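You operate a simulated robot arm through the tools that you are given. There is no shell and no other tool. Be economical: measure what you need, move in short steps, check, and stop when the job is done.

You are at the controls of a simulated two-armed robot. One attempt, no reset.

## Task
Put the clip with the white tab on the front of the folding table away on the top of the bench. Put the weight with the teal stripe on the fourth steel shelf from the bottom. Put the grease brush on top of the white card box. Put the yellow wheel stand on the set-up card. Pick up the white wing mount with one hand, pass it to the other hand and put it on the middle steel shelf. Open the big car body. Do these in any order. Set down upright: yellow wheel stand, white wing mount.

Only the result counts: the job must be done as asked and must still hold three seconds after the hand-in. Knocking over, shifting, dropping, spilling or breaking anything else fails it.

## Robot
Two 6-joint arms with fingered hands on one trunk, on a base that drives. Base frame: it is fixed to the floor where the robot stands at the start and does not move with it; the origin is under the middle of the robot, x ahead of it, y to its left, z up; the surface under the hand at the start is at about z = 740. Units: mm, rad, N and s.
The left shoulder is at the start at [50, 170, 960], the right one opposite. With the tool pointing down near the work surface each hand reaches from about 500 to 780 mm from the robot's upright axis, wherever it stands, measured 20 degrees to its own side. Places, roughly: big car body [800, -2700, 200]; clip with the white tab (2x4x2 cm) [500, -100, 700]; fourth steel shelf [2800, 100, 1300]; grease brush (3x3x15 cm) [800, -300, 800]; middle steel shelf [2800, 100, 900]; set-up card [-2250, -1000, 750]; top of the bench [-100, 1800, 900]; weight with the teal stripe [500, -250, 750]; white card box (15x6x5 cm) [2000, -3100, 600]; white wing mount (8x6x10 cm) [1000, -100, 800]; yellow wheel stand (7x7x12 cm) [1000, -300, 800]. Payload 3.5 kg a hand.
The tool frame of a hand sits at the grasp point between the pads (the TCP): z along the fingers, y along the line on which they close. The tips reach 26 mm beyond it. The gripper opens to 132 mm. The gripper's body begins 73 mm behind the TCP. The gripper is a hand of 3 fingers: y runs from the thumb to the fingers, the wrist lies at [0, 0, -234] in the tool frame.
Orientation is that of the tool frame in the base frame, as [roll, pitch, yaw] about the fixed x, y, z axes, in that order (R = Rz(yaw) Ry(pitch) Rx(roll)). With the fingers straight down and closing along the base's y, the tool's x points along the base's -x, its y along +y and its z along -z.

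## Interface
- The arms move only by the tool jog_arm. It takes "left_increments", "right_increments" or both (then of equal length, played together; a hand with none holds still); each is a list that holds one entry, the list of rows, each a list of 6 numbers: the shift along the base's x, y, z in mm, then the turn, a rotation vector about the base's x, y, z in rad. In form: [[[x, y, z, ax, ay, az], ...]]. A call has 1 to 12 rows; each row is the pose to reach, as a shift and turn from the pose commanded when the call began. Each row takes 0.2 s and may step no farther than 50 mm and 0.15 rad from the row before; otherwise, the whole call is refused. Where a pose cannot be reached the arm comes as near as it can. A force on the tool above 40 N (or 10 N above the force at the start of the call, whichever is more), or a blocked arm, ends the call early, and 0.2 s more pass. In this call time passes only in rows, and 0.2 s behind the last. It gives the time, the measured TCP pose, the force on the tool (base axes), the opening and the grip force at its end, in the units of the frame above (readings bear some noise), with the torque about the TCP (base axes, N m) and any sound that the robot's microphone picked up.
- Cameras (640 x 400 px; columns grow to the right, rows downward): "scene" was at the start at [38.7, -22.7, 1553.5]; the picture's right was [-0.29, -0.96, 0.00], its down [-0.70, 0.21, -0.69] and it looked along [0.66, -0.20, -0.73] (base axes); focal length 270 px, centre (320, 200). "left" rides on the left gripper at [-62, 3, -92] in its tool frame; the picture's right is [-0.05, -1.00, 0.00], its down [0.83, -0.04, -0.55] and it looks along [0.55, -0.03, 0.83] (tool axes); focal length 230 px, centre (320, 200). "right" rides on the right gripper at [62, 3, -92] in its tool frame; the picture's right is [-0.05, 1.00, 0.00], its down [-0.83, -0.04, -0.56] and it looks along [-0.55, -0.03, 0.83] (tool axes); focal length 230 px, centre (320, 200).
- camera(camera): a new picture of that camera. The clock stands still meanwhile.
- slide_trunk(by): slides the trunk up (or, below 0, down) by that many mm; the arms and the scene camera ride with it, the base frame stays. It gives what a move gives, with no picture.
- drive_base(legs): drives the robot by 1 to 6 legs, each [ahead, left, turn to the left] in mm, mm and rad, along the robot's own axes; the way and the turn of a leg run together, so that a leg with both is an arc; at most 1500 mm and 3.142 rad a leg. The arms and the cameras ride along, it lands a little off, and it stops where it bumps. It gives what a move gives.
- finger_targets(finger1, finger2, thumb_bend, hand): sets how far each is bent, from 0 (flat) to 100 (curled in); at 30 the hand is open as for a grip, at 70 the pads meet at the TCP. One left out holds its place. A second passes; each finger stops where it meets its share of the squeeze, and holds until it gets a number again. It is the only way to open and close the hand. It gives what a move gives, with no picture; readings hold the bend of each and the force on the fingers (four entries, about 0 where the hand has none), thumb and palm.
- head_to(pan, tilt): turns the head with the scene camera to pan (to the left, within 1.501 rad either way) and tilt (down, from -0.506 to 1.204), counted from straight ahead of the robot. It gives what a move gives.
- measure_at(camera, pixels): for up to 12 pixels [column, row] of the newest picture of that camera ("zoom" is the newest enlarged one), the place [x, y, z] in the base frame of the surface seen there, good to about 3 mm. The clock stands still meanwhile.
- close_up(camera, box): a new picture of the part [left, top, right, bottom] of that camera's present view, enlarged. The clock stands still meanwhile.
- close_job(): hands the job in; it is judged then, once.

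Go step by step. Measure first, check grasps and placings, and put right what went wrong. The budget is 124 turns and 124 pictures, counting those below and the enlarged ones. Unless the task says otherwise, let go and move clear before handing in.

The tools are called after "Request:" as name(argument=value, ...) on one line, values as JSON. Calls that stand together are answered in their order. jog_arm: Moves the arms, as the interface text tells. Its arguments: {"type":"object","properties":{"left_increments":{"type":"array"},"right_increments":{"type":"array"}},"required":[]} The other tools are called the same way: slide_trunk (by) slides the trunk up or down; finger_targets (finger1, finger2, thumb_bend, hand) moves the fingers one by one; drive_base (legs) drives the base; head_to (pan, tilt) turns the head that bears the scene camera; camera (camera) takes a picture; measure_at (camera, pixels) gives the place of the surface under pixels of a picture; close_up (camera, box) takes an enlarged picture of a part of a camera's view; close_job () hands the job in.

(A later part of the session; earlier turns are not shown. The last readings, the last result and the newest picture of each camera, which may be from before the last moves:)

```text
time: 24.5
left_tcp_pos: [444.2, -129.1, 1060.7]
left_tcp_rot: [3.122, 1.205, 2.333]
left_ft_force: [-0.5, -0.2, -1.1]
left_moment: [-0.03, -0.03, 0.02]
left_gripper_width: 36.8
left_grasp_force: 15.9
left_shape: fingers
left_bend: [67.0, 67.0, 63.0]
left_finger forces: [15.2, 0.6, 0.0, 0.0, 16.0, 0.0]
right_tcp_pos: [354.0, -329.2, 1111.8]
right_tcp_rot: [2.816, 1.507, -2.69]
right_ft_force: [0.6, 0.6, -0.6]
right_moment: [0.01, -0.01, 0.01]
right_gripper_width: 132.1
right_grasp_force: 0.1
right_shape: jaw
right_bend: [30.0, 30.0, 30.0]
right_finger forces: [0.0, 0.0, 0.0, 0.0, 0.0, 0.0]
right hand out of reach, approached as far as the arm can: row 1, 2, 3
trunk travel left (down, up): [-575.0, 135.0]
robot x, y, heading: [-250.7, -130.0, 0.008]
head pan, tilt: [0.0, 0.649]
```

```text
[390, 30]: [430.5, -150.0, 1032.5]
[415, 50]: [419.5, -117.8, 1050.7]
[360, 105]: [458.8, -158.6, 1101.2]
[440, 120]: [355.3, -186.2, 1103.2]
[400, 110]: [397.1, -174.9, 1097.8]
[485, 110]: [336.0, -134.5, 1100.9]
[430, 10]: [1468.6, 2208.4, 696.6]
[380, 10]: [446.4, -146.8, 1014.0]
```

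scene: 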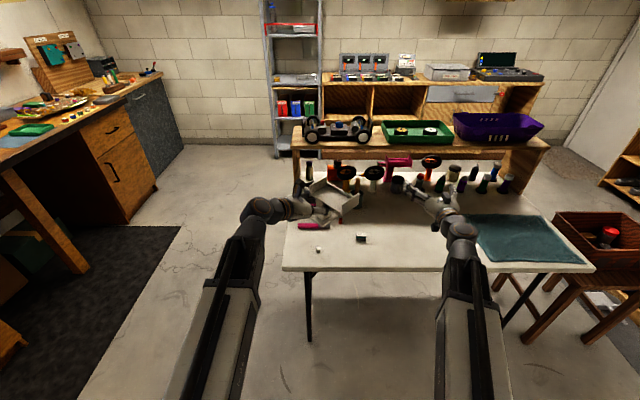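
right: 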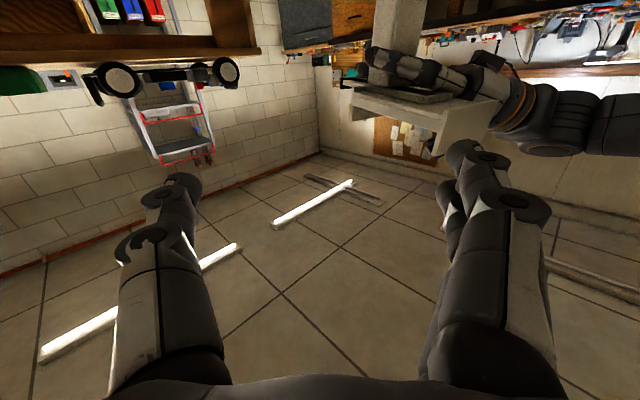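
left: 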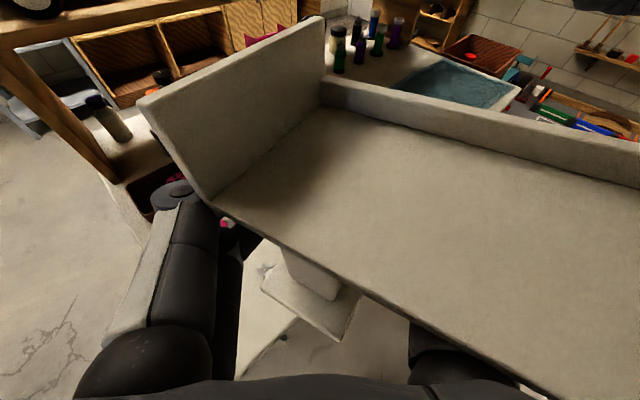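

The mount has turned 30° in the grip, so its side now faces the robot, and the right hand can come in nearly straight ahead (yaw ≈0.26) under the wing. I'll raise the left hand and realign the right one off to the side.

Request:
jog_arm(left_increments=[[[15, 0, 20, 0, 0, 0], [30, 0, 40, 0, 0, 0], [45, 0, 60, 0, 0, 0], [60, 0, 78, 0, 0, 0]]], right_increments=[[[10, 0, 0, 0, 0, -0.13], [20, 0, 0, 0, 0, -0.26], [30, 0, -5, 0, 0, -0.39], [40, 0, -10, 0, 0, -0.517]]])

Request:
camera(camera="right")

```text
time: 25.5
left_tcp_pos: [506.1, -131.9, 1136.8]
left_tcp_rot: [3.124, 1.206, 2.335]
left_ft_force: [-0.3, 0.2, -0.6]
left_moment: [-0.01, 0.01, 0.02]
left_gripper_width: 36.8
left_grasp_force: 15.8
left_shape: fingers
left_bend: [67.0, 67.0, 63.0]
left_finger forces: [15.0, 0.6, 0.1, 0.0, 16.0, 0.0]
right_tcp_pos: [433.9, -340.7, 1104.5]
right_tcp_rot: [3.003, 1.522, -3.018]
right_ft_force: [-0.4, -0.4, -0.5]
right_moment: [0.03, -0.01, 0.0]
right_gripper_width: 131.9
right_grasp_force: 0.1
right_shape: jaw
right_bend: [30.0, 30.0, 30.0]
right_finger forces: [0.1, 0.0, 0.0, 0.0, 0.1, 0.0]
right hand out of reach, approached as far as the arm can: row 1, 2, 3, 4
trunk travel left (down, up): [-575.0, 135.0]
robot x, y, heading: [-253.2, -130.4, 0.007]
head pan, tilt: [0.0, 0.649]
```

```text
93 pictures are left
```

right: 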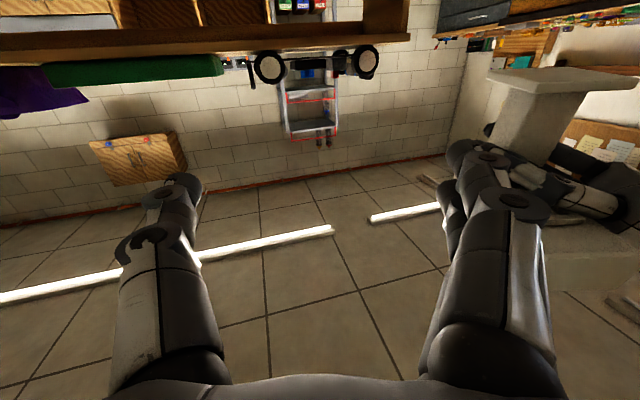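

Under-wing access is cramped, but the wing's near end now faces the robot. The right hand can take it from the front by its chord edges, so I'll move the left hand 60 mm ahead, lift the right hand to wing height and measure from the scene camera.

Request:
jog_arm(left_increments=[[[20, 0, 0, 0, 0, 0], [40, 0, 0, 0, 0, 0], [60, 0, 0, 0, 0, 0]]], right_increments=[[[-10, 0, 30, 0, 0, 0], [-20, 0, 60, 0, 0, 0], [-30, 0, 85, 0, 0, 0]]])

Request:
close_up(camera="scene", box=[240, 120, 440, 240])

```text
time: 26.3
left_tcp_pos: [564.8, -129.7, 1137.2]
left_tcp_rot: [3.125, 1.205, 2.334]
left_ft_force: [0.1, 0.0, -1.4]
left_moment: [0.0, -0.05, 0.02]
left_gripper_width: 36.7
left_grasp_force: 15.6
left_shape: fingers
left_bend: [67.0, 67.0, 63.0]
left_finger forces: [14.9, 0.7, 0.0, 0.1, 16.1, 0.1]
right_tcp_pos: [418.0, -341.0, 1194.6]
right_tcp_rot: [3.002, 1.521, -3.021]
right_ft_force: [-0.3, 0.2, 0.9]
right_moment: [-0.03, 0.0, -0.03]
right_gripper_width: 131.7
right_grasp_force: 0.1
right_shape: jaw
right_bend: [30.0, 30.0, 30.0]
right_finger forces: [0.0, 0.0, 0.0, 0.0, 0.0, 0.1]
right hand out of reach, approached as far as the arm can: row 1, 2, 3
trunk travel left (down, up): [-575.0, 135.0]
robot x, y, heading: [-251.3, -128.9, 0.007]
head pan, tilt: [0.0, 0.649]
```

```text
3.20 times, centred on (340, 180) of scene
```

zoom: 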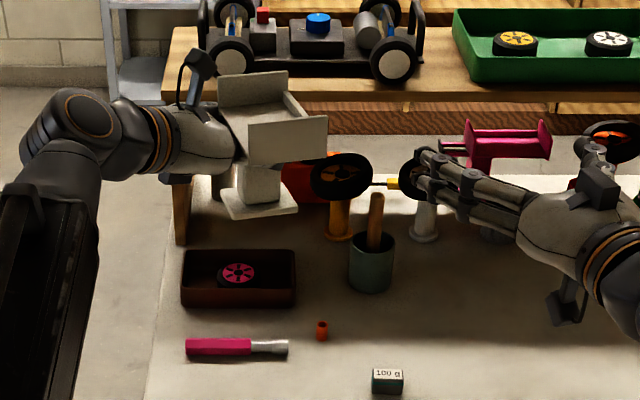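

The wing's near endplate (zoom 248–328, 115–165) faces us clear of the left camera bracket (200,70). Measuring its corners.

Request:
measure_at(camera="zoom", pixels=[[252, 128], [325, 119], [252, 158], [323, 152], [288, 140], [222, 82], [285, 75], [245, 110], [200, 62], [215, 70], [258, 182], [260, 205]])

```text
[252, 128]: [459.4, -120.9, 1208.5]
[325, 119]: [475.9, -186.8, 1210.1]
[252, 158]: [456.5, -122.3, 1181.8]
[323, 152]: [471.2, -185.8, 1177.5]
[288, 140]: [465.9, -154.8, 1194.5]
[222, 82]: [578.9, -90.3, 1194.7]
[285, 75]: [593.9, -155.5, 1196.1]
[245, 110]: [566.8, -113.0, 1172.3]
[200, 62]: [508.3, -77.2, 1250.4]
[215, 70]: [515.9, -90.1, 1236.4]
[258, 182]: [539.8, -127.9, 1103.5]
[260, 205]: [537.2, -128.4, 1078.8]
```

The near endplate is 68 mm wide, z 1175–1211. I'll grip its chord edges with the right hand pitched about 45° down so it stays above the left palm and away from the left camera; first narrow the fingers and move to a pre-grasp behind it.

Request:
measure_at(camera="zoom", pixels=[[236, 150], [225, 160], [215, 140], [240, 172]])

Request:
finger_targets(hand="right", finger1=41, finger2=41, thumb_bend=41)

Request:
jog_arm(right_increments=[[[0, 0, 18, -0.038, 0.142, 0], [0, 0, 36, -0.076, 0.284, 0], [0, 10, 54, -0.113, 0.426, 0], [0, 30, 70, -0.151, 0.568, 0], [0, 60, 80, -0.189, 0.71, 0], [0, 100, 80, -0.189, 0.71, 0], [0, 140, 80, -0.189, 0.71, 0], [0, 175, 80, -0.189, 0.71, 0]]])

Request:
close_up(camera="scene", box=[240, 100, 440, 240])

Request:
camera(camera="right")

```text
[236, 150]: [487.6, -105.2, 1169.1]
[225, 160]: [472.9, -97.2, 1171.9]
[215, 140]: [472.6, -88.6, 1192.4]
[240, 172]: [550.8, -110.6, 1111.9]
```

```text
time: 27.3
left_tcp_pos: [565.1, -131.3, 1136.3]
left_tcp_rot: [3.122, 1.204, 2.333]
left_ft_force: [-0.8, -0.1, -1.0]
left_moment: [0.0, -0.04, 0.0]
left_gripper_width: 36.6
left_grasp_force: 15.8
left_shape: fingers
left_bend: [67.0, 67.0, 63.0]
left_finger forces: [14.8, 0.6, 0.1, 0.0, 15.9, 0.1]
right_tcp_pos: [416.3, -342.2, 1195.1]
right_tcp_rot: [3.003, 1.521, -3.019]
right_ft_force: [0.5, -0.7, -0.5]
right_moment: [-0.02, 0.01, 0.0]
right_gripper_width: 98.9
right_grasp_force: 0.0
right_shape: fingers
right_bend: [41.0, 41.0, 41.0]
right_finger forces: [0.0, 0.0, 0.0, 0.0, 0.1, 0.0]
trunk travel left (down, up): [-575.0, 135.0]
robot x, y, heading: [-254.0, -131.3, 0.008]
head pan, tilt: [0.0, 0.649]
```

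```text
time: 29.1
left_tcp_pos: [566.0, -130.3, 1136.3]
left_tcp_rot: [3.121, 1.204, 2.331]
left_ft_force: [0.3, -0.4, -1.3]
left_moment: [0.03, -0.03, 0.01]
left_gripper_width: 36.5
left_grasp_force: 16.2
left_shape: fingers
left_bend: [67.0, 67.0, 63.0]
left_finger forces: [14.9, 0.7, 0.1, 0.0, 15.9, 0.1]
right_tcp_pos: [417.8, -166.9, 1275.4]
right_tcp_rot: [3.133, 0.787, -2.891]
right_ft_force: [-0.3, 0.0, 0.1]
right_moment: [-0.01, -0.04, -0.01]
right_gripper_width: 98.8
right_grasp_force: 0.0
right_shape: fingers
right_bend: [41.0, 41.0, 41.0]
right_finger forces: [0.0, 0.0, 0.1, 0.1, 0.1, 0.0]
trunk travel left (down, up): [-575.0, 135.0]
robot x, y, heading: [-253.1, -128.0, 0.005]
head pan, tilt: [0.0, 0.649]
```

```text
2.86 times, centred on (340, 170) of scene
```

zoom: 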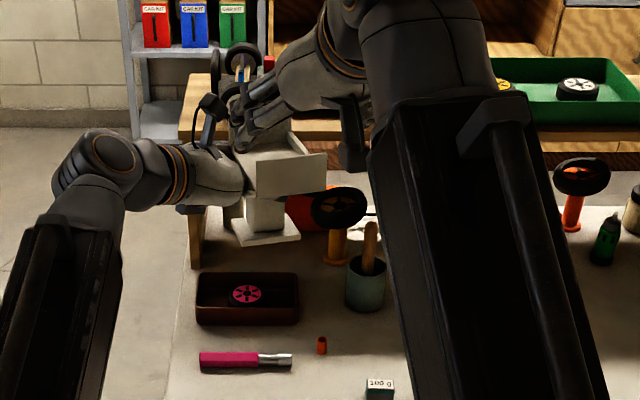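

```text
90 pictures are left
```

right: 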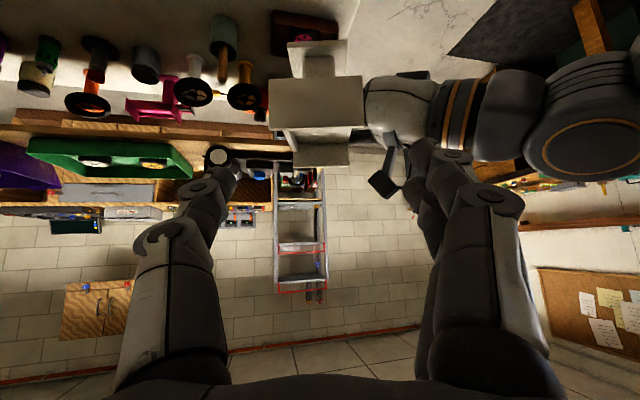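

The two right fingers are stacked closely (about ±13 mm), so a nearly horizontal approach at z≈1197 gets all pads onto the 36 mm tall endplate. I'll narrow slightly, flatten the pitch and descend behind the endplate.

Request:
finger_targets(hand="right", finger1=45, finger2=45, thumb_bend=45)

Request:
jog_arm(right_increments=[[[0, 0, -5, 0.032, -0.12, 0], [0, 0, -20, 0.063, -0.24, 0], [-2, 0, -40, 0.095, -0.36, 0], [-2, -1, -60, 0.126, -0.47, 0], [-3, -2, -77, 0.156, -0.585, 0]]])

Request:
camera(camera="right")

Request:
close_up(camera="scene", box=[240, 100, 440, 240])

```text
time: 30.1
left_tcp_pos: [565.1, -130.6, 1136.1]
left_tcp_rot: [3.123, 1.204, 2.33]
left_ft_force: [0.3, 0.0, -1.1]
left_moment: [-0.01, 0.0, 0.01]
left_gripper_width: 36.7
left_grasp_force: 15.5
left_shape: fingers
left_bend: [67.0, 67.0, 63.0]
left_finger forces: [14.9, 0.8, 0.0, 0.0, 15.9, 0.0]
right_tcp_pos: [418.8, -167.0, 1276.3]
right_tcp_rot: [3.133, 0.786, -2.89]
right_ft_force: [-0.6, -0.1, 0.4]
right_moment: [0.01, 0.01, -0.05]
right_gripper_width: 85.8
right_grasp_force: 0.1
right_shape: fingers
right_bend: [45.0, 45.0, 45.0]
right_finger forces: [0.0, 0.0, 0.0, 0.0, 0.0, 0.1]
trunk travel left (down, up): [-575.0, 135.0]
robot x, y, heading: [-253.0, -130.0, 0.004]
head pan, tilt: [0.0, 0.649]
```

```text
time: 31.3
left_tcp_pos: [566.0, -131.2, 1136.8]
left_tcp_rot: [3.123, 1.206, 2.331]
left_ft_force: [0.1, -0.5, -0.7]
left_moment: [-0.01, -0.02, 0.0]
left_gripper_width: 36.6
left_grasp_force: 15.8
left_shape: fingers
left_bend: [67.0, 67.0, 63.0]
left_finger forces: [14.9, 0.7, 0.0, 0.0, 15.8, 0.0]
right_tcp_pos: [415.0, -170.3, 1199.2]
right_tcp_rot: [3.1, 1.394, -2.923]
right_ft_force: [0.1, 0.4, 0.2]
right_moment: [0.01, 0.04, 0.02]
right_gripper_width: 85.3
right_grasp_force: 0.0
right_shape: fingers
right_bend: [45.0, 45.0, 45.0]
right_finger forces: [0.0, 0.0, 0.1, 0.1, 0.0, 0.1]
trunk travel left (down, up): [-575.0, 135.0]
robot x, y, heading: [-253.6, -129.9, 0.009]
head pan, tilt: [0.0, 0.649]
```

```text
89 pictures are left
```

right: 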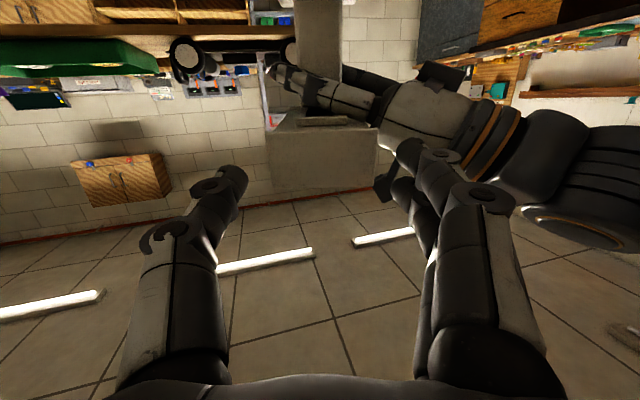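

```text
2.86 times, centred on (340, 170) of scene
```

zoom: 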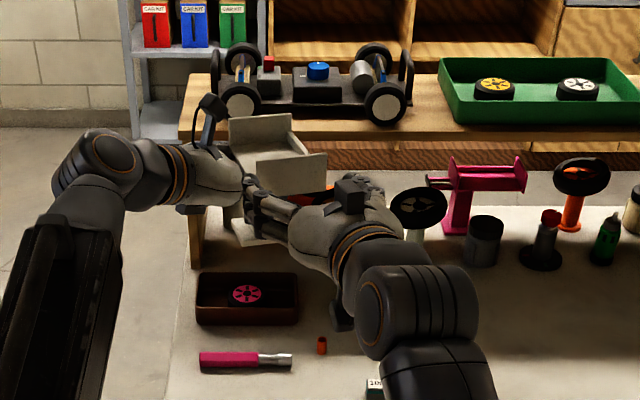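

The endplate (270–378) is centred between the thumb and fingers. I'll advance 63 mm along the wing axis and close the right hand.

Request:
jog_arm(right_increments=[[[20, 5, -1, 0, 0, 0], [41, 11, -2, 0, 0, 0], [62, 16, -3, 0, 0, 0]]])

Request:
finger_targets(hand="right", finger1=68, finger2=68, thumb_bend=68)

Request:
camera(camera="right")

```text
time: 32.1
left_tcp_pos: [570.7, -120.6, 1136.1]
left_tcp_rot: [3.113, 1.205, 2.343]
left_ft_force: [10.7, 2.0, -1.5]
left_moment: [-0.08, 0.43, -0.57]
left_gripper_width: 36.6
left_grasp_force: 16.0
left_shape: fingers
left_bend: [67.0, 67.0, 63.0]
left_finger forces: [15.0, 0.8, 0.0, 0.1, 16.0, 0.0]
right_tcp_pos: [469.2, -156.7, 1195.7]
right_tcp_rot: [3.11, 1.391, -2.913]
right_ft_force: [-10.2, -2.8, 0.5]
right_moment: [-0.05, 0.2, 0.65]
right_gripper_width: 91.2
right_grasp_force: 0.1
right_shape: fingers
right_bend: [43.0, 45.0, 45.0]
right_finger forces: [0.1, 0.0, 0.1, 0.1, 0.0, 0.0]
trunk travel left (down, up): [-575.0, 135.0]
robot x, y, heading: [-252.0, -130.1, 0.008]
head pan, tilt: [0.0, 0.649]
stopped in row 3 (left hand): the force on the tool passed its limit at 58 N (the readings are from after the stop); the commanded pose is now the measured one
```

```text
time: 33.1
left_tcp_pos: [570.1, -123.9, 1136.2]
left_tcp_rot: [3.113, 1.209, 2.338]
left_ft_force: [2.6, -1.6, -2.5]
left_moment: [0.1, -0.08, 0.13]
left_gripper_width: 35.8
left_grasp_force: 15.0
left_shape: fingers
left_bend: [67.0, 67.0, 63.0]
left_finger forces: [13.9, 1.1, 0.1, 0.1, 15.3, 0.0]
right_tcp_pos: [471.0, -156.1, 1195.1]
right_tcp_rot: [3.109, 1.391, -2.915]
right_ft_force: [-2.8, 2.0, 2.0]
right_moment: [0.03, -0.02, 0.12]
right_gripper_width: 68.7
right_grasp_force: 25.1
right_shape: fingers
right_bend: [49.0, 58.0, 59.0]
right_finger forces: [12.4, 14.5, 0.0, 0.1, 23.1, 0.0]
trunk travel left (down, up): [-575.0, 135.0]
robot x, y, heading: [-256.6, -129.5, 0.006]
head pan, tilt: [0.0, 0.649]
```

```text
87 pictures are left
```

right: 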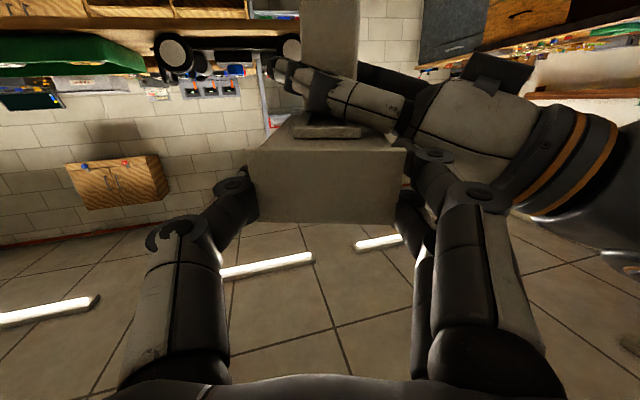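

The right hand holds the wing at 69 mm with 25 N. Now I open the left hand and withdraw it along its own axis, slightly downwards.

Request:
finger_targets(hand="left", finger1=46, finger2=46, thumb_bend=50)

Request:
jog_arm(left_increments=[[[-14, 14, -2, 0, 0, 0], [-35, 38, -5, 0, 0, 0], [-55, 75, -8, 0, 0, 0], [-65, 120, -10, 0, 0, 0], [-70, 165, -10, 0, 0, 0]]])

Request:
close_up(camera="scene", box=[240, 100, 440, 240])

```text
time: 34.1
left_tcp_pos: [570.1, -122.9, 1137.2]
left_tcp_rot: [3.113, 1.207, 2.34]
left_ft_force: [-0.1, 0.2, -0.5]
left_moment: [-0.01, -0.03, -0.03]
left_gripper_width: 74.2
left_grasp_force: 0.2
left_shape: fingers
left_bend: [46.0, 46.0, 50.0]
left_finger forces: [0.1, 0.0, 0.0, 0.0, 0.3, 0.0]
right_tcp_pos: [469.4, -156.7, 1194.6]
right_tcp_rot: [3.111, 1.391, -2.913]
right_ft_force: [-0.3, 0.3, -0.1]
right_moment: [-0.02, 0.06, -0.02]
right_gripper_width: 68.6
right_grasp_force: 24.8
right_shape: fingers
right_bend: [50.0, 58.0, 59.0]
right_finger forces: [11.0, 14.9, 0.0, 0.1, 23.7, 0.0]
trunk travel left (down, up): [-575.0, 135.0]
robot x, y, heading: [-249.9, -127.6, 0.002]
head pan, tilt: [0.0, 0.649]
```

```text
time: 35.3
left_tcp_pos: [499.8, 41.9, 1127.6]
left_tcp_rot: [3.111, 1.207, 2.337]
left_ft_force: [-0.5, -0.7, -0.8]
left_moment: [-0.01, 0.01, -0.01]
left_gripper_width: 73.9
left_grasp_force: 0.0
left_shape: fingers
left_bend: [46.0, 46.0, 50.0]
left_finger forces: [0.1, 0.0, 0.0, 0.0, 0.1, 0.1]
right_tcp_pos: [469.9, -156.4, 1194.9]
right_tcp_rot: [3.111, 1.39, -2.915]
right_ft_force: [0.1, 0.9, 0.4]
right_moment: [-0.05, 0.06, -0.01]
right_gripper_width: 68.5
right_grasp_force: 24.9
right_shape: fingers
right_bend: [50.0, 58.0, 59.0]
right_finger forces: [10.9, 15.2, 0.0, 0.0, 23.9, 0.1]
trunk travel left (down, up): [-575.0, 135.0]
robot x, y, heading: [-250.6, -131.8, 0.004]
head pan, tilt: [0.0, 0.649]
```

```text
2.86 times, centred on (340, 170) of scene
```

zoom: 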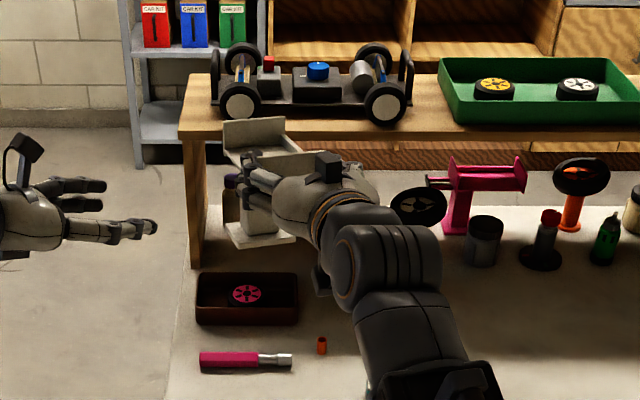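

Handover succeeded: the right hand alone holds the mount. Next, drive so the weight lies ahead of the left arm and reorient the left hand to point down.

Request:
drive_base(legs=[[220, -264, 0]])

Request:
finger_targets(hand="left", finger1=44, finger2=44, thumb_bend=44)

Request:
jog_arm(left_increments=[[[-10, -6, -10, 0, 0, 0.134], [-20, -12, -25, 0, 0, 0.267], [-30, -18, -45, 0, 0, 0.4], [-40, -24, -65, 0, 0, 0.534], [-50, -30, -85, 0, 0, 0.667], [-60, -36, -105, 0, 0, 0.8], [-70, -42, -130, 0.05, 0.119, 0.798], [-80, -48, -155, 0.101, 0.239, 0.795], [-90, -54, -180, 0.151, 0.358, 0.789], [-100, -60, -205, 0.201, 0.476, 0.782], [-110, -66, -230, 0.252, 0.596, 0.772], [-120, -70, -248, 0.302, 0.715, 0.76]]])

Request:
camera(camera="left")

Request:
camera(camera="scene")

```text
time: 37.5
left_tcp_pos: [721.2, -210.8, 1126.0]
left_tcp_rot: [3.112, 1.207, 2.345]
left_ft_force: [-0.3, 0.2, -0.6]
left_moment: [-0.01, -0.03, 0.0]
left_gripper_width: 73.9
left_grasp_force: 0.0
left_shape: fingers
left_bend: [46.0, 46.0, 50.0]
left_finger forces: [0.0, 0.1, 0.1, 0.0, 0.0, 0.0]
right_tcp_pos: [692.9, -409.4, 1194.7]
right_tcp_rot: [3.108, 1.391, -2.906]
right_ft_force: [0.2, 0.3, -0.6]
right_moment: [-0.04, 0.1, -0.04]
right_gripper_width: 68.5
right_grasp_force: 25.0
right_shape: fingers
right_bend: [50.0, 58.0, 59.0]
right_finger forces: [11.0, 15.3, 0.1, 0.0, 24.3, 0.0]
trunk travel left (down, up): [-575.0, 135.0]
robot x, y, heading: [-30.1, -385.3, 0.011]
head pan, tilt: [0.0, 0.649]
```

```text
time: 38.5
left_tcp_pos: [720.3, -211.1, 1126.3]
left_tcp_rot: [3.112, 1.207, 2.348]
left_ft_force: [0.5, 0.0, 0.1]
left_moment: [-0.01, 0.02, 0.02]
left_gripper_width: 87.2
left_grasp_force: 0.0
left_shape: fingers
left_bend: [44.0, 44.0, 44.0]
left_finger forces: [0.0, 0.1, 0.1, 0.0, 0.1, 0.0]
right_tcp_pos: [692.2, -409.0, 1193.9]
right_tcp_rot: [3.111, 1.39, -2.905]
right_ft_force: [0.0, 0.4, 0.6]
right_moment: [-0.04, 0.08, 0.01]
right_gripper_width: 68.1
right_grasp_force: 25.7
right_shape: fingers
right_bend: [50.0, 58.0, 59.0]
right_finger forces: [11.0, 15.2, 0.1, 0.1, 24.3, 0.0]
trunk travel left (down, up): [-575.0, 135.0]
robot x, y, heading: [-30.1, -388.0, 0.017]
head pan, tilt: [0.0, 0.649]
```

```text
time: 41.1
left_tcp_pos: [601.2, -280.9, 876.7]
left_tcp_rot: [3.107, 0.446, -3.139]
left_ft_force: [0.7, 0.6, 0.7]
left_moment: [-0.01, 0.0, 0.02]
left_gripper_width: 87.9
left_grasp_force: 0.0
left_shape: fingers
left_bend: [44.0, 44.0, 44.0]
left_finger forces: [0.1, 0.1, 0.1, 0.0, 0.0, 0.0]
right_tcp_pos: [692.4, -409.7, 1194.9]
right_tcp_rot: [3.109, 1.391, -2.907]
right_ft_force: [-0.3, -0.1, 0.3]
right_moment: [-0.03, 0.12, -0.01]
right_gripper_width: 68.3
right_grasp_force: 25.2
right_shape: fingers
right_bend: [50.0, 58.0, 59.0]
right_finger forces: [11.0, 15.2, 0.0, 0.0, 24.3, 0.0]
trunk travel left (down, up): [-575.0, 135.0]
robot x, y, heading: [-33.2, -384.6, 0.017]
head pan, tilt: [0.0, 0.649]
```

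```text
85 pictures are left
```

left: 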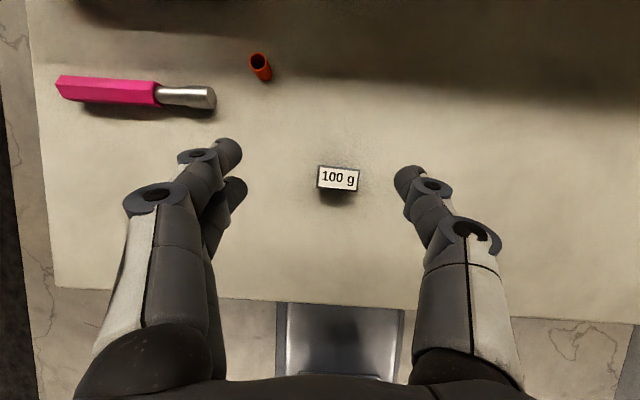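

```text
84 pictures are left
```

scene: 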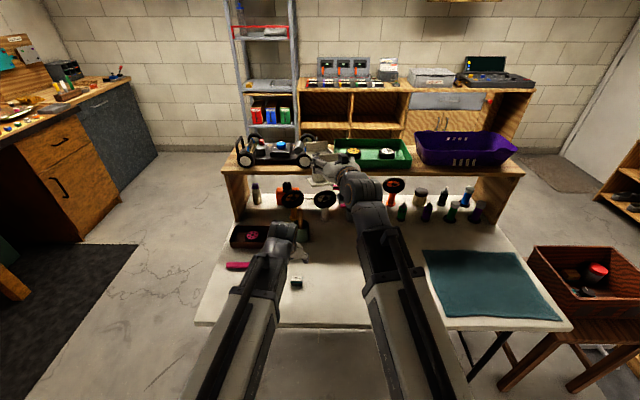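

The weight sits between the left fingers in view (338,178). I'll measure its top edges exactly.

Request:
measure_at(camera="left", pixels=[[322, 170], [355, 173], [321, 185], [354, 188], [338, 179], [300, 200]])

```text
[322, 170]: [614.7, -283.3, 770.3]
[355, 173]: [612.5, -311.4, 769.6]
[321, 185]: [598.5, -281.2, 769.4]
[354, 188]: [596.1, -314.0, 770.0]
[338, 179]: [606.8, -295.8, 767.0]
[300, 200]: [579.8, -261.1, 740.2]
```

Weight centre is (606,-297), top z 770. Descend around it and close.

Request:
jog_arm(left_increments=[[[-1, -8, -40, 0, 0, 0], [-2, -16, -75, 0, 0, 0], [-2, -16, -92, 0, 0, 0], [-2, -16, -102, 0, 0, 0]]])

Request:
finger_targets(hand="left", finger1=68, finger2=68, thumb_bend=68)

Request:
camera(camera="left")

```text
time: 42.1
left_tcp_pos: [598.9, -296.8, 776.8]
left_tcp_rot: [3.107, 0.45, -3.14]
left_ft_force: [-0.4, -0.1, -0.6]
left_moment: [0.02, -0.01, 0.0]
left_gripper_width: 87.4
left_grasp_force: 0.1
left_shape: fingers
left_bend: [44.0, 44.0, 44.0]
left_finger forces: [0.0, 0.0, 0.0, 0.0, 0.0, 0.0]
right_tcp_pos: [691.4, -408.5, 1194.9]
right_tcp_rot: [3.109, 1.392, -2.904]
right_ft_force: [0.1, -0.6, -1.1]
right_moment: [-0.04, 0.1, -0.03]
right_gripper_width: 68.2
right_grasp_force: 24.8
right_shape: fingers
right_bend: [50.0, 58.0, 59.0]
right_finger forces: [10.9, 15.2, 0.0, 0.0, 24.3, 0.1]
trunk travel left (down, up): [-575.0, 135.0]
robot x, y, heading: [-33.7, -387.7, 0.012]
head pan, tilt: [0.0, 0.649]
```

```text
time: 43.1
left_tcp_pos: [599.2, -296.7, 777.3]
left_tcp_rot: [3.11, 0.449, -3.141]
left_ft_force: [0.1, 0.2, -0.3]
left_moment: [0.0, -0.02, 0.01]
left_gripper_width: 37.9
left_grasp_force: 12.9
left_shape: fingers
left_bend: [60.0, 60.0, 62.0]
left_finger forces: [6.1, 6.3, 0.1, 0.0, 12.3, 0.0]
right_tcp_pos: [692.0, -408.9, 1194.7]
right_tcp_rot: [3.109, 1.39, -2.908]
right_ft_force: [0.4, -0.1, 0.1]
right_moment: [0.01, 0.12, 0.0]
right_gripper_width: 68.4
right_grasp_force: 25.1
right_shape: fingers
right_bend: [50.0, 58.0, 59.0]
right_finger forces: [11.0, 15.3, 0.0, 0.0, 24.3, 0.0]
trunk travel left (down, up): [-575.0, 135.0]
robot x, y, heading: [-29.5, -388.8, 0.02]
head pan, tilt: [0.0, 0.649]
```

```text
83 pictures are left
```

left: 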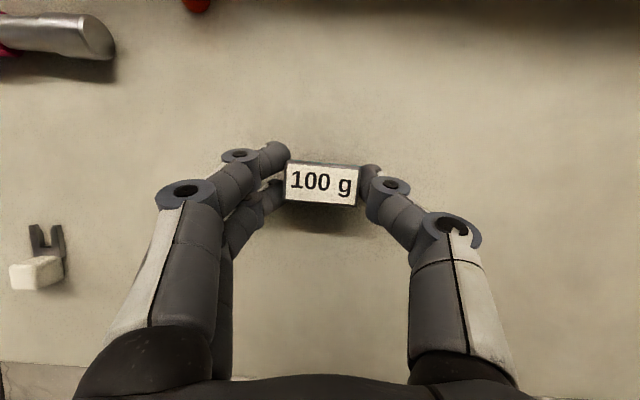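

The weight is gripped (38 mm, 13 N). I'll lift it clear to the left, then drive around the table's left end towards the steel shelf.

Request:
jog_arm(left_increments=[[[0, 5, 40, 0, 0, 0], [0, 25, 80, 0, 0, 0], [0, 45, 120, 0, 0, 0], [0, 65, 160, 0, 0, 0], [0, 85, 200, 0, 0, 0], [0, 105, 240, 0, 0, 0], [0, 125, 280, 0, 0, 0], [0, 145, 320, 0, 0, 0], [0, 160, 365, 0, 0, 0]]])

Request:
drive_base(legs=[[-420, 0, -0.014], [0, 1150, 0], [1450, 0, 0], [700, 0, 0]])

Request:
camera(camera="scene")

```text
time: 45.1
left_tcp_pos: [598.7, -135.7, 1143.6]
left_tcp_rot: [3.105, 0.447, -3.14]
left_ft_force: [-0.4, 0.4, -1.3]
left_moment: [0.01, -0.04, -0.01]
left_gripper_width: 38.0
left_grasp_force: 12.7
left_shape: fingers
left_bend: [60.0, 60.0, 62.0]
left_finger forces: [6.0, 6.3, 0.0, 0.0, 12.3, 0.1]
right_tcp_pos: [693.5, -409.5, 1193.7]
right_tcp_rot: [3.11, 1.392, -2.903]
right_ft_force: [-0.5, 0.0, 0.1]
right_moment: [-0.06, 0.11, -0.01]
right_gripper_width: 68.3
right_grasp_force: 25.3
right_shape: fingers
right_bend: [50.0, 58.0, 59.0]
right_finger forces: [11.0, 15.3, 0.1, 0.1, 24.4, 0.0]
trunk travel left (down, up): [-575.0, 135.0]
robot x, y, heading: [-29.8, -390.7, 0.012]
head pan, tilt: [0.0, 0.649]
```

```text
time: 63.4
left_tcp_pos: [2288.7, 1069.2, 1142.3]
left_tcp_rot: [3.108, 0.448, -3.121]
left_ft_force: [0.5, 0.8, -1.3]
left_moment: [-0.04, -0.05, 0.01]
left_gripper_width: 37.8
left_grasp_force: 12.3
left_shape: fingers
left_bend: [60.0, 60.0, 62.0]
left_finger forces: [6.0, 6.3, 0.1, 0.1, 12.4, 0.0]
right_tcp_pos: [2389.8, 797.0, 1194.4]
right_tcp_rot: [3.111, 1.393, -2.884]
right_ft_force: [-0.3, -1.1, 0.0]
right_moment: [-0.06, 0.08, -0.03]
right_gripper_width: 67.9
right_grasp_force: 25.7
right_shape: fingers
right_bend: [50.0, 58.0, 59.0]
right_finger forces: [10.9, 15.7, 0.0, 0.0, 25.5, 0.1]
trunk travel left (down, up): [-575.0, 135.0]
robot x, y, heading: [1662.7, 805.1, 0.031]
head pan, tilt: [0.0, 0.649]
```

```text
82 pictures are left
```

scene: 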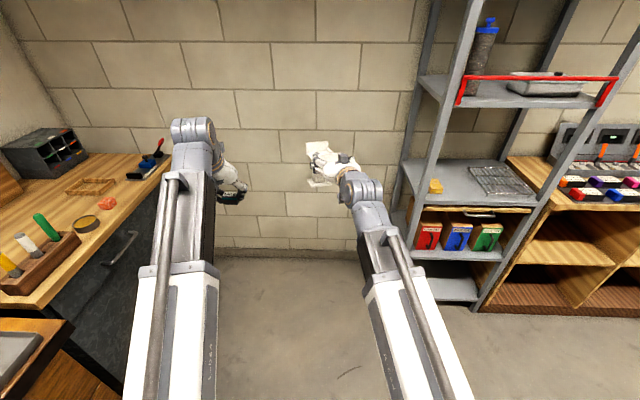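

The steel shelf is ahead to the right. Measure its free spots and rail from here.

Request:
close_up(camera="scene", box=[390, 0, 640, 220])

Request:
measure_at(camera="scene", pixels=[[460, 175], [455, 195], [436, 186], [475, 180], [520, 190], [410, 180], [495, 95], [505, 104], [520, 78], [515, 90], [468, 90], [560, 85]])

```text
1.82 times, centred on (515, 110) of scene
```

zoom: 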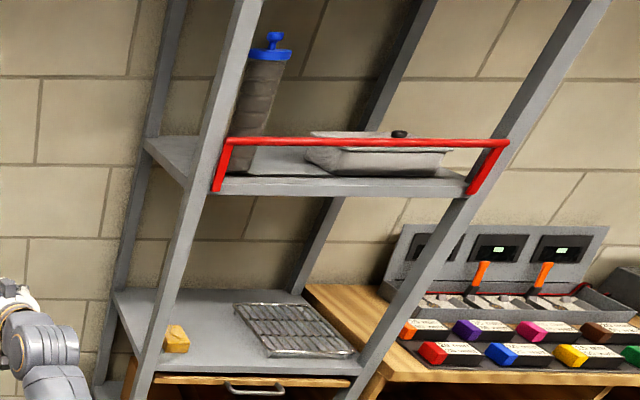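

```text
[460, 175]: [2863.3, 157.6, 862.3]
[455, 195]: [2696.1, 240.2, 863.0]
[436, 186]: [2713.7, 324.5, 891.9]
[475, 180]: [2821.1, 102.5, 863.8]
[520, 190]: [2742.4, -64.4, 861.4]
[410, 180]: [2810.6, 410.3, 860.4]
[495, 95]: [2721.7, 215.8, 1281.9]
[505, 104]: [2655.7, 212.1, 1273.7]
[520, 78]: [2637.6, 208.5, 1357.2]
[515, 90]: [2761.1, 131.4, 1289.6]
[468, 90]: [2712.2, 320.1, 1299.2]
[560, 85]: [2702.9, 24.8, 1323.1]
```

The shelf-4 rail tops out at z≈1357 (x≈2640), with free space around y 225. I'll measure the mesh edges and the held mount's base.

Request:
measure_at(camera="scene", pixels=[[486, 195], [482, 190], [468, 168], [447, 190], [445, 183]])

Request:
camera(camera="right")

Request:
close_up(camera="scene", box=[280, 120, 400, 200])

```text
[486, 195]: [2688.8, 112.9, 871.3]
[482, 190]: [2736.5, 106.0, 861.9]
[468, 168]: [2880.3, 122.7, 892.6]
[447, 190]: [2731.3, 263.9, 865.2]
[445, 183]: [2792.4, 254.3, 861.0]
```

```text
80 pictures are left
```

right: 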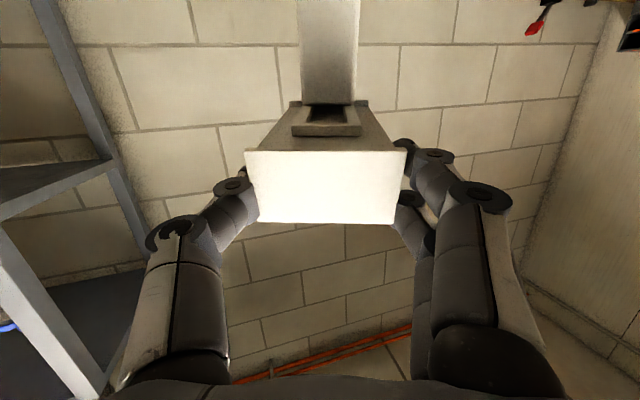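

```text
5.00 times, centred on (340, 160) of scene
```

zoom: 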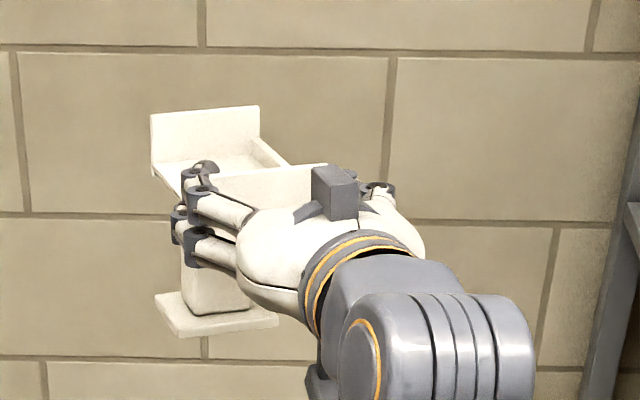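

Request:
measure_at(camera="zoom", pixels=[[160, 298], [183, 328], [270, 316], [200, 300], [200, 270], [155, 120], [257, 112], [155, 160], [256, 140], [220, 175], [320, 170], [240, 175]])

```text
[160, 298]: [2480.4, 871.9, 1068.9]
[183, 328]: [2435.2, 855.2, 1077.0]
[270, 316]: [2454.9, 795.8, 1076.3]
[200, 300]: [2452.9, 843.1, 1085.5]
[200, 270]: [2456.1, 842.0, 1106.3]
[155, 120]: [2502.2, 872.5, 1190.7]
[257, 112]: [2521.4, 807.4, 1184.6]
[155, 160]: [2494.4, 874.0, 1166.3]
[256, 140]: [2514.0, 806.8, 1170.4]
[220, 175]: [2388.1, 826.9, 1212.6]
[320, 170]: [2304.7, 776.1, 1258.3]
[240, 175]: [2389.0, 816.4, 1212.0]
```

The mount hangs about 0.15 rad nose-down. I'll level it with the right wrist, square the base up sideways to the shelf, and lower the trunk.

Request:
jog_arm(right_increments=[[[0, 0, 0, 0.02, -0.075, 0], [0, 0, 0, 0.04, -0.15, 0]]])

Request:
drive_base(legs=[[0, -575, -0.031]])

Request:
slide_trunk(by=-140)

Request:
camera(camera="scene")

Request:
close_up(camera="scene", box=[280, 120, 400, 200])

```text
time: 64.0
left_tcp_pos: [2289.4, 1068.8, 1142.6]
left_tcp_rot: [3.107, 0.448, -3.12]
left_ft_force: [-0.4, 0.8, -1.3]
left_moment: [-0.01, -0.02, 0.0]
left_gripper_width: 38.0
left_grasp_force: 12.4
left_shape: fingers
left_bend: [60.0, 60.0, 62.0]
left_finger forces: [5.9, 6.2, 0.0, 0.0, 12.4, 0.0]
right_tcp_pos: [2390.0, 796.4, 1193.8]
right_tcp_rot: [3.089, 1.546, -2.906]
right_ft_force: [0.2, 1.3, -1.2]
right_moment: [-0.02, 0.13, -0.02]
right_gripper_width: 67.6
right_grasp_force: 26.5
right_shape: fingers
right_bend: [50.0, 58.0, 59.0]
right_finger forces: [10.7, 16.1, 0.0, 0.0, 25.9, 0.0]
trunk travel left (down, up): [-575.0, 135.0]
robot x, y, heading: [1662.6, 803.6, 0.035]
head pan, tilt: [0.0, 0.649]
```

```text
time: 67.3
left_tcp_pos: [2308.3, 478.6, 1142.5]
left_tcp_rot: [3.107, 0.449, 3.134]
left_ft_force: [0.2, -0.2, -0.8]
left_moment: [-0.03, -0.02, 0.01]
left_gripper_width: 37.8
left_grasp_force: 12.1
left_shape: fingers
left_bend: [60.0, 60.0, 62.0]
left_finger forces: [6.0, 6.3, 0.0, 0.0, 12.4, 0.0]
right_tcp_pos: [2398.3, 203.3, 1193.9]
right_tcp_rot: [3.073, 1.547, -2.951]
right_ft_force: [-0.3, -1.9, -1.6]
right_moment: [-0.04, 0.11, 0.01]
right_gripper_width: 67.7
right_grasp_force: 26.5
right_shape: fingers
right_bend: [50.0, 58.0, 59.0]
right_finger forces: [10.7, 16.1, 0.1, 0.0, 26.0, 0.0]
trunk travel left (down, up): [-575.0, 135.0]
robot x, y, heading: [1673.7, 229.0, -0.001]
head pan, tilt: [0.0, 0.649]
```

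```text
time: 69.0
left_tcp_pos: [2307.8, 477.7, 1002.7]
left_tcp_rot: [3.106, 0.449, 3.133]
left_ft_force: [0.1, -0.9, -0.6]
left_moment: [-0.01, -0.03, 0.0]
left_gripper_width: 37.6
left_grasp_force: 11.9
left_shape: fingers
left_bend: [60.0, 60.0, 62.0]
left_finger forces: [6.0, 6.2, 0.0, 0.0, 12.4, 0.0]
right_tcp_pos: [2398.6, 202.8, 1055.7]
right_tcp_rot: [3.085, 1.546, -2.942]
right_ft_force: [0.2, 0.1, -0.5]
right_moment: [-0.03, 0.11, 0.0]
right_gripper_width: 68.0
right_grasp_force: 26.4
right_shape: fingers
right_bend: [50.0, 58.0, 59.0]
right_finger forces: [10.6, 16.2, 0.0, 0.0, 26.0, 0.0]
trunk travel left (down, up): [-435.0, 275.0]
robot x, y, heading: [1675.6, 229.5, 0.003]
head pan, tilt: [0.0, 0.649]
```

```text
78 pictures are left
```

scene: 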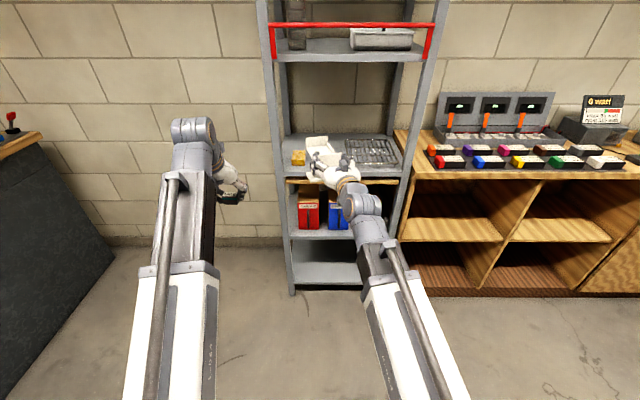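

```text
5.00 times, centred on (340, 160) of scene
```

zoom: 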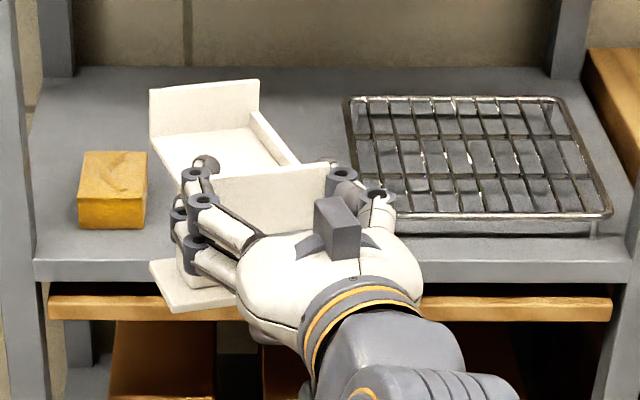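

Now measure the base plate's level and the clearances to the block and the mesh.

Request:
measure_at(camera="zoom", pixels=[[156, 268], [180, 306], [235, 296], [200, 290], [154, 100], [255, 90], [300, 165], [220, 200], [146, 160], [144, 220], [348, 100], [380, 210]])

```text
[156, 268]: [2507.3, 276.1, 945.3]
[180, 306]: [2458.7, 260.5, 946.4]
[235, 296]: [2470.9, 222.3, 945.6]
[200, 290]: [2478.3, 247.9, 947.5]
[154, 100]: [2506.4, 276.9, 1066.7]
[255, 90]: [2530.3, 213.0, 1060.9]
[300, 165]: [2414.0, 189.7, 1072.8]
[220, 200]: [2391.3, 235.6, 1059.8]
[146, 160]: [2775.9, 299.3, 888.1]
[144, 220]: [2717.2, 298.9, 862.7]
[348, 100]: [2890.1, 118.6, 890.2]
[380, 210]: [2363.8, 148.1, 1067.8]
```

The mount is level, with its base bottom at about z 937 and base centre at (2490,244). Drive in to put it between the block and the mesh, then lower with the trunk.

Request:
drive_base(legs=[[232, -27, 0]])

Request:
slide_trunk(by=-60)

Request:
close_up(camera="scene", box=[260, 130, 440, 250])

```text
time: 70.7
left_tcp_pos: [2540.2, 455.3, 1002.7]
left_tcp_rot: [3.109, 0.449, 3.138]
left_ft_force: [-0.4, -0.4, -0.8]
left_moment: [0.0, 0.02, 0.0]
left_gripper_width: 37.7
left_grasp_force: 12.0
left_shape: fingers
left_bend: [60.0, 60.0, 62.0]
left_finger forces: [6.1, 6.3, 0.0, 0.1, 12.3, 0.1]
right_tcp_pos: [2633.0, 179.6, 1054.1]
right_tcp_rot: [3.084, 1.547, -2.936]
right_ft_force: [0.1, -0.3, -2.0]
right_moment: [0.0, 0.1, 0.0]
right_gripper_width: 67.3
right_grasp_force: 27.0
right_shape: fingers
right_bend: [50.0, 58.0, 60.0]
right_finger forces: [10.6, 16.3, 0.1, 0.0, 26.1, 0.0]
trunk travel left (down, up): [-435.0, 275.0]
robot x, y, heading: [1911.3, 204.7, 0.007]
head pan, tilt: [0.0, 0.649]
```

```text
time: 71.7
left_tcp_pos: [2540.7, 454.1, 943.2]
left_tcp_rot: [3.107, 0.449, 3.137]
left_ft_force: [0.0, 0.0, -1.5]
left_moment: [0.05, 0.02, -0.03]
left_gripper_width: 37.8
left_grasp_force: 12.3
left_shape: fingers
left_bend: [60.0, 60.0, 62.0]
left_finger forces: [6.0, 6.5, 0.0, 0.1, 12.4, 0.0]
right_tcp_pos: [2633.7, 181.3, 994.2]
right_tcp_rot: [3.086, 1.546, -2.935]
right_ft_force: [-0.2, 0.4, -1.1]
right_moment: [-0.02, 0.11, -0.02]
right_gripper_width: 67.7
right_grasp_force: 26.6
right_shape: fingers
right_bend: [50.0, 58.0, 60.0]
right_finger forces: [10.5, 16.4, 0.1, 0.1, 26.1, 0.0]
trunk travel left (down, up): [-375.0, 335.0]
robot x, y, heading: [1913.1, 205.5, 0.008]
head pan, tilt: [0.0, 0.649]
```

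```text
3.33 times, centred on (350, 190) of scene
```

zoom: 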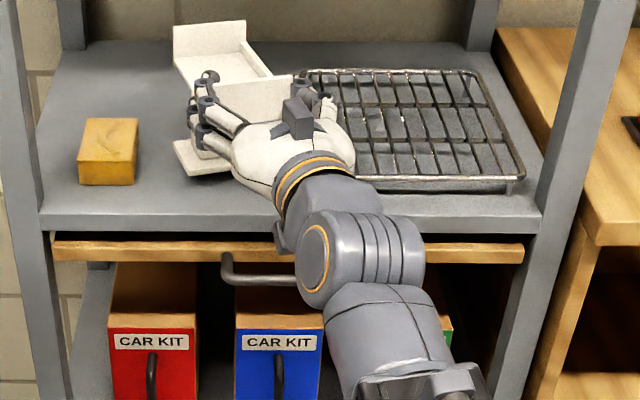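

The base hangs about 14 mm above the shelf in a clear spot. Lower in small steps until contact.

Request:
jog_arm(right_increments=[[[0, 0, -6, 0, 0, 0], [0, 0, -10, 0, 0, 0], [0, 0, -13, 0, 0, 0], [0, 0, -15, 0, 0, 0]]])

Request:
close_up(camera="scene", box=[290, 140, 370, 200])

Request:
measure_at(camera="zoom", pixels=[[150, 175], [150, 200], [160, 215], [130, 190]])

```text
time: 72.7
left_tcp_pos: [2541.4, 455.8, 942.3]
left_tcp_rot: [3.106, 0.449, 3.137]
left_ft_force: [-0.1, 0.3, -0.4]
left_moment: [0.03, 0.02, -0.01]
left_gripper_width: 37.8
left_grasp_force: 12.5
left_shape: fingers
left_bend: [60.0, 60.0, 62.0]
left_finger forces: [6.1, 6.3, 0.0, 0.1, 12.4, 0.0]
right_tcp_pos: [2634.1, 180.6, 979.8]
right_tcp_rot: [3.081, 1.547, -2.943]
right_ft_force: [0.1, -0.1, -1.2]
right_moment: [-0.05, 0.05, 0.01]
right_gripper_width: 67.5
right_grasp_force: 26.9
right_shape: fingers
right_bend: [50.0, 58.0, 60.0]
right_finger forces: [10.9, 16.1, 0.1, 0.0, 26.9, 0.1]
trunk travel left (down, up): [-375.0, 335.0]
robot x, y, heading: [1909.3, 206.3, 0.008]
head pan, tilt: [0.0, 0.649]
```

```text
6.67 times, centred on (330, 170) of scene
```

zoom: 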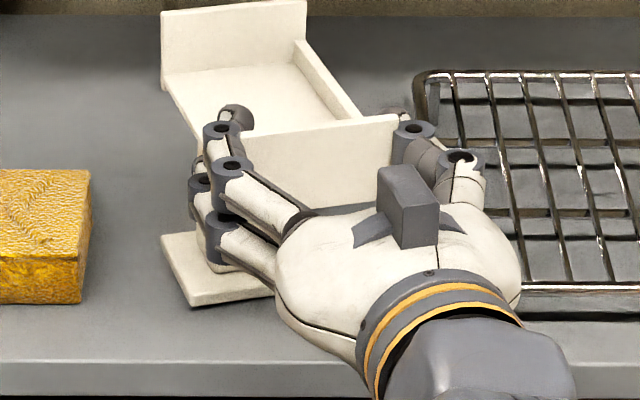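

```text
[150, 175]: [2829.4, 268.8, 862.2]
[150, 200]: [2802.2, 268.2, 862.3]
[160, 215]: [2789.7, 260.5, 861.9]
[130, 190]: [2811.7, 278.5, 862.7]
```

No contact yet. Measure the base plate's top and keep lowering in 2–3 mm steps.

Request:
measure_at(camera="zoom", pixels=[[195, 285], [180, 255], [200, 302], [260, 285], [200, 315]])

Request:
jog_arm(right_increments=[[[0, 0, -2, 0, 0, 0], [0, 0, -4, 0, 0, 0]]])

```text
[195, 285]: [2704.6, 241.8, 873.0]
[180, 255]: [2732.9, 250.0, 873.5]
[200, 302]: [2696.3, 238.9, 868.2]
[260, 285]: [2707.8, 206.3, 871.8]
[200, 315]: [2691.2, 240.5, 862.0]
```

```text
time: 73.3
left_tcp_pos: [2541.8, 455.3, 943.0]
left_tcp_rot: [3.107, 0.451, 3.139]
left_ft_force: [-0.1, -0.1, -1.2]
left_moment: [-0.03, 0.0, -0.05]
left_gripper_width: 37.9
left_grasp_force: 12.3
left_shape: fingers
left_bend: [60.0, 60.0, 62.0]
left_finger forces: [6.0, 6.2, 0.0, 0.0, 12.3, 0.1]
right_tcp_pos: [2633.1, 180.9, 976.3]
right_tcp_rot: [3.085, 1.547, -2.936]
right_ft_force: [-0.5, 0.5, 2.8]
right_moment: [-0.04, -0.11, -0.03]
right_gripper_width: 67.6
right_grasp_force: 28.0
right_shape: fingers
right_bend: [50.0, 58.0, 60.0]
right_finger forces: [12.2, 14.7, 0.0, 0.1, 28.1, 0.0]
trunk travel left (down, up): [-375.0, 335.0]
robot x, y, heading: [1909.0, 204.5, 0.01]
head pan, tilt: [0.0, 0.649]
```

Contact made (Fz +2.8 N). Open the right hand and back straight out along its axis.

Request:
finger_targets(hand="right", finger1=38, finger2=38, thumb_bend=42)

Request:
drive_base(legs=[[-240, -55, 0]])

Request:
close_up(camera="scene", box=[240, 0, 440, 240])

```text
time: 74.3
left_tcp_pos: [2540.9, 454.9, 942.3]
left_tcp_rot: [3.106, 0.449, 3.138]
left_ft_force: [-0.1, 0.5, -0.9]
left_moment: [0.01, 0.06, -0.02]
left_gripper_width: 37.8
left_grasp_force: 12.4
left_shape: fingers
left_bend: [60.0, 60.0, 62.0]
left_finger forces: [6.0, 6.3, 0.0, 0.0, 12.3, 0.0]
right_tcp_pos: [2633.4, 180.6, 976.9]
right_tcp_rot: [3.083, 1.549, -2.941]
right_ft_force: [-0.1, 0.0, 0.5]
right_moment: [0.01, 0.02, 0.02]
right_gripper_width: 100.7
right_grasp_force: 0.1
right_shape: fingers
right_bend: [38.0, 38.0, 42.0]
right_finger forces: [0.0, 0.1, 0.1, 0.0, 0.0, 0.0]
trunk travel left (down, up): [-375.0, 335.0]
robot x, y, heading: [1913.0, 206.6, 0.009]
head pan, tilt: [0.0, 0.649]
```

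```text
time: 76.1
left_tcp_pos: [2299.2, 400.2, 941.4]
left_tcp_rot: [3.106, 0.449, -3.139]
left_ft_force: [0.2, 0.5, -0.6]
left_moment: [-0.01, 0.02, 0.02]
left_gripper_width: 37.9
left_grasp_force: 13.0
left_shape: fingers
left_bend: [60.0, 60.0, 62.0]
left_finger forces: [5.9, 6.3, 0.0, 0.1, 12.4, 0.0]
right_tcp_pos: [2390.0, 126.3, 975.0]
right_tcp_rot: [3.084, 1.547, -2.933]
right_ft_force: [-0.5, 0.2, -0.9]
right_moment: [0.0, 0.0, 0.05]
right_gripper_width: 100.6
right_grasp_force: 0.0
right_shape: fingers
right_bend: [38.0, 38.0, 42.0]
right_finger forces: [0.0, 0.1, 0.1, 0.0, 0.0, 0.0]
trunk travel left (down, up): [-375.0, 335.0]
robot x, y, heading: [1670.4, 148.0, 0.016]
head pan, tilt: [0.0, 0.649]
```

```text
1.67 times, centred on (340, 120) of scene
```

zoom: 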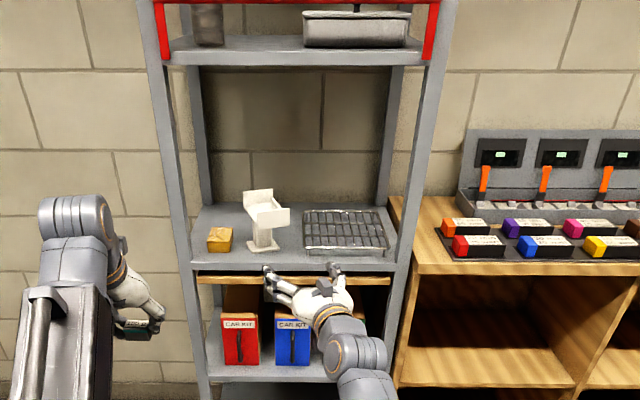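

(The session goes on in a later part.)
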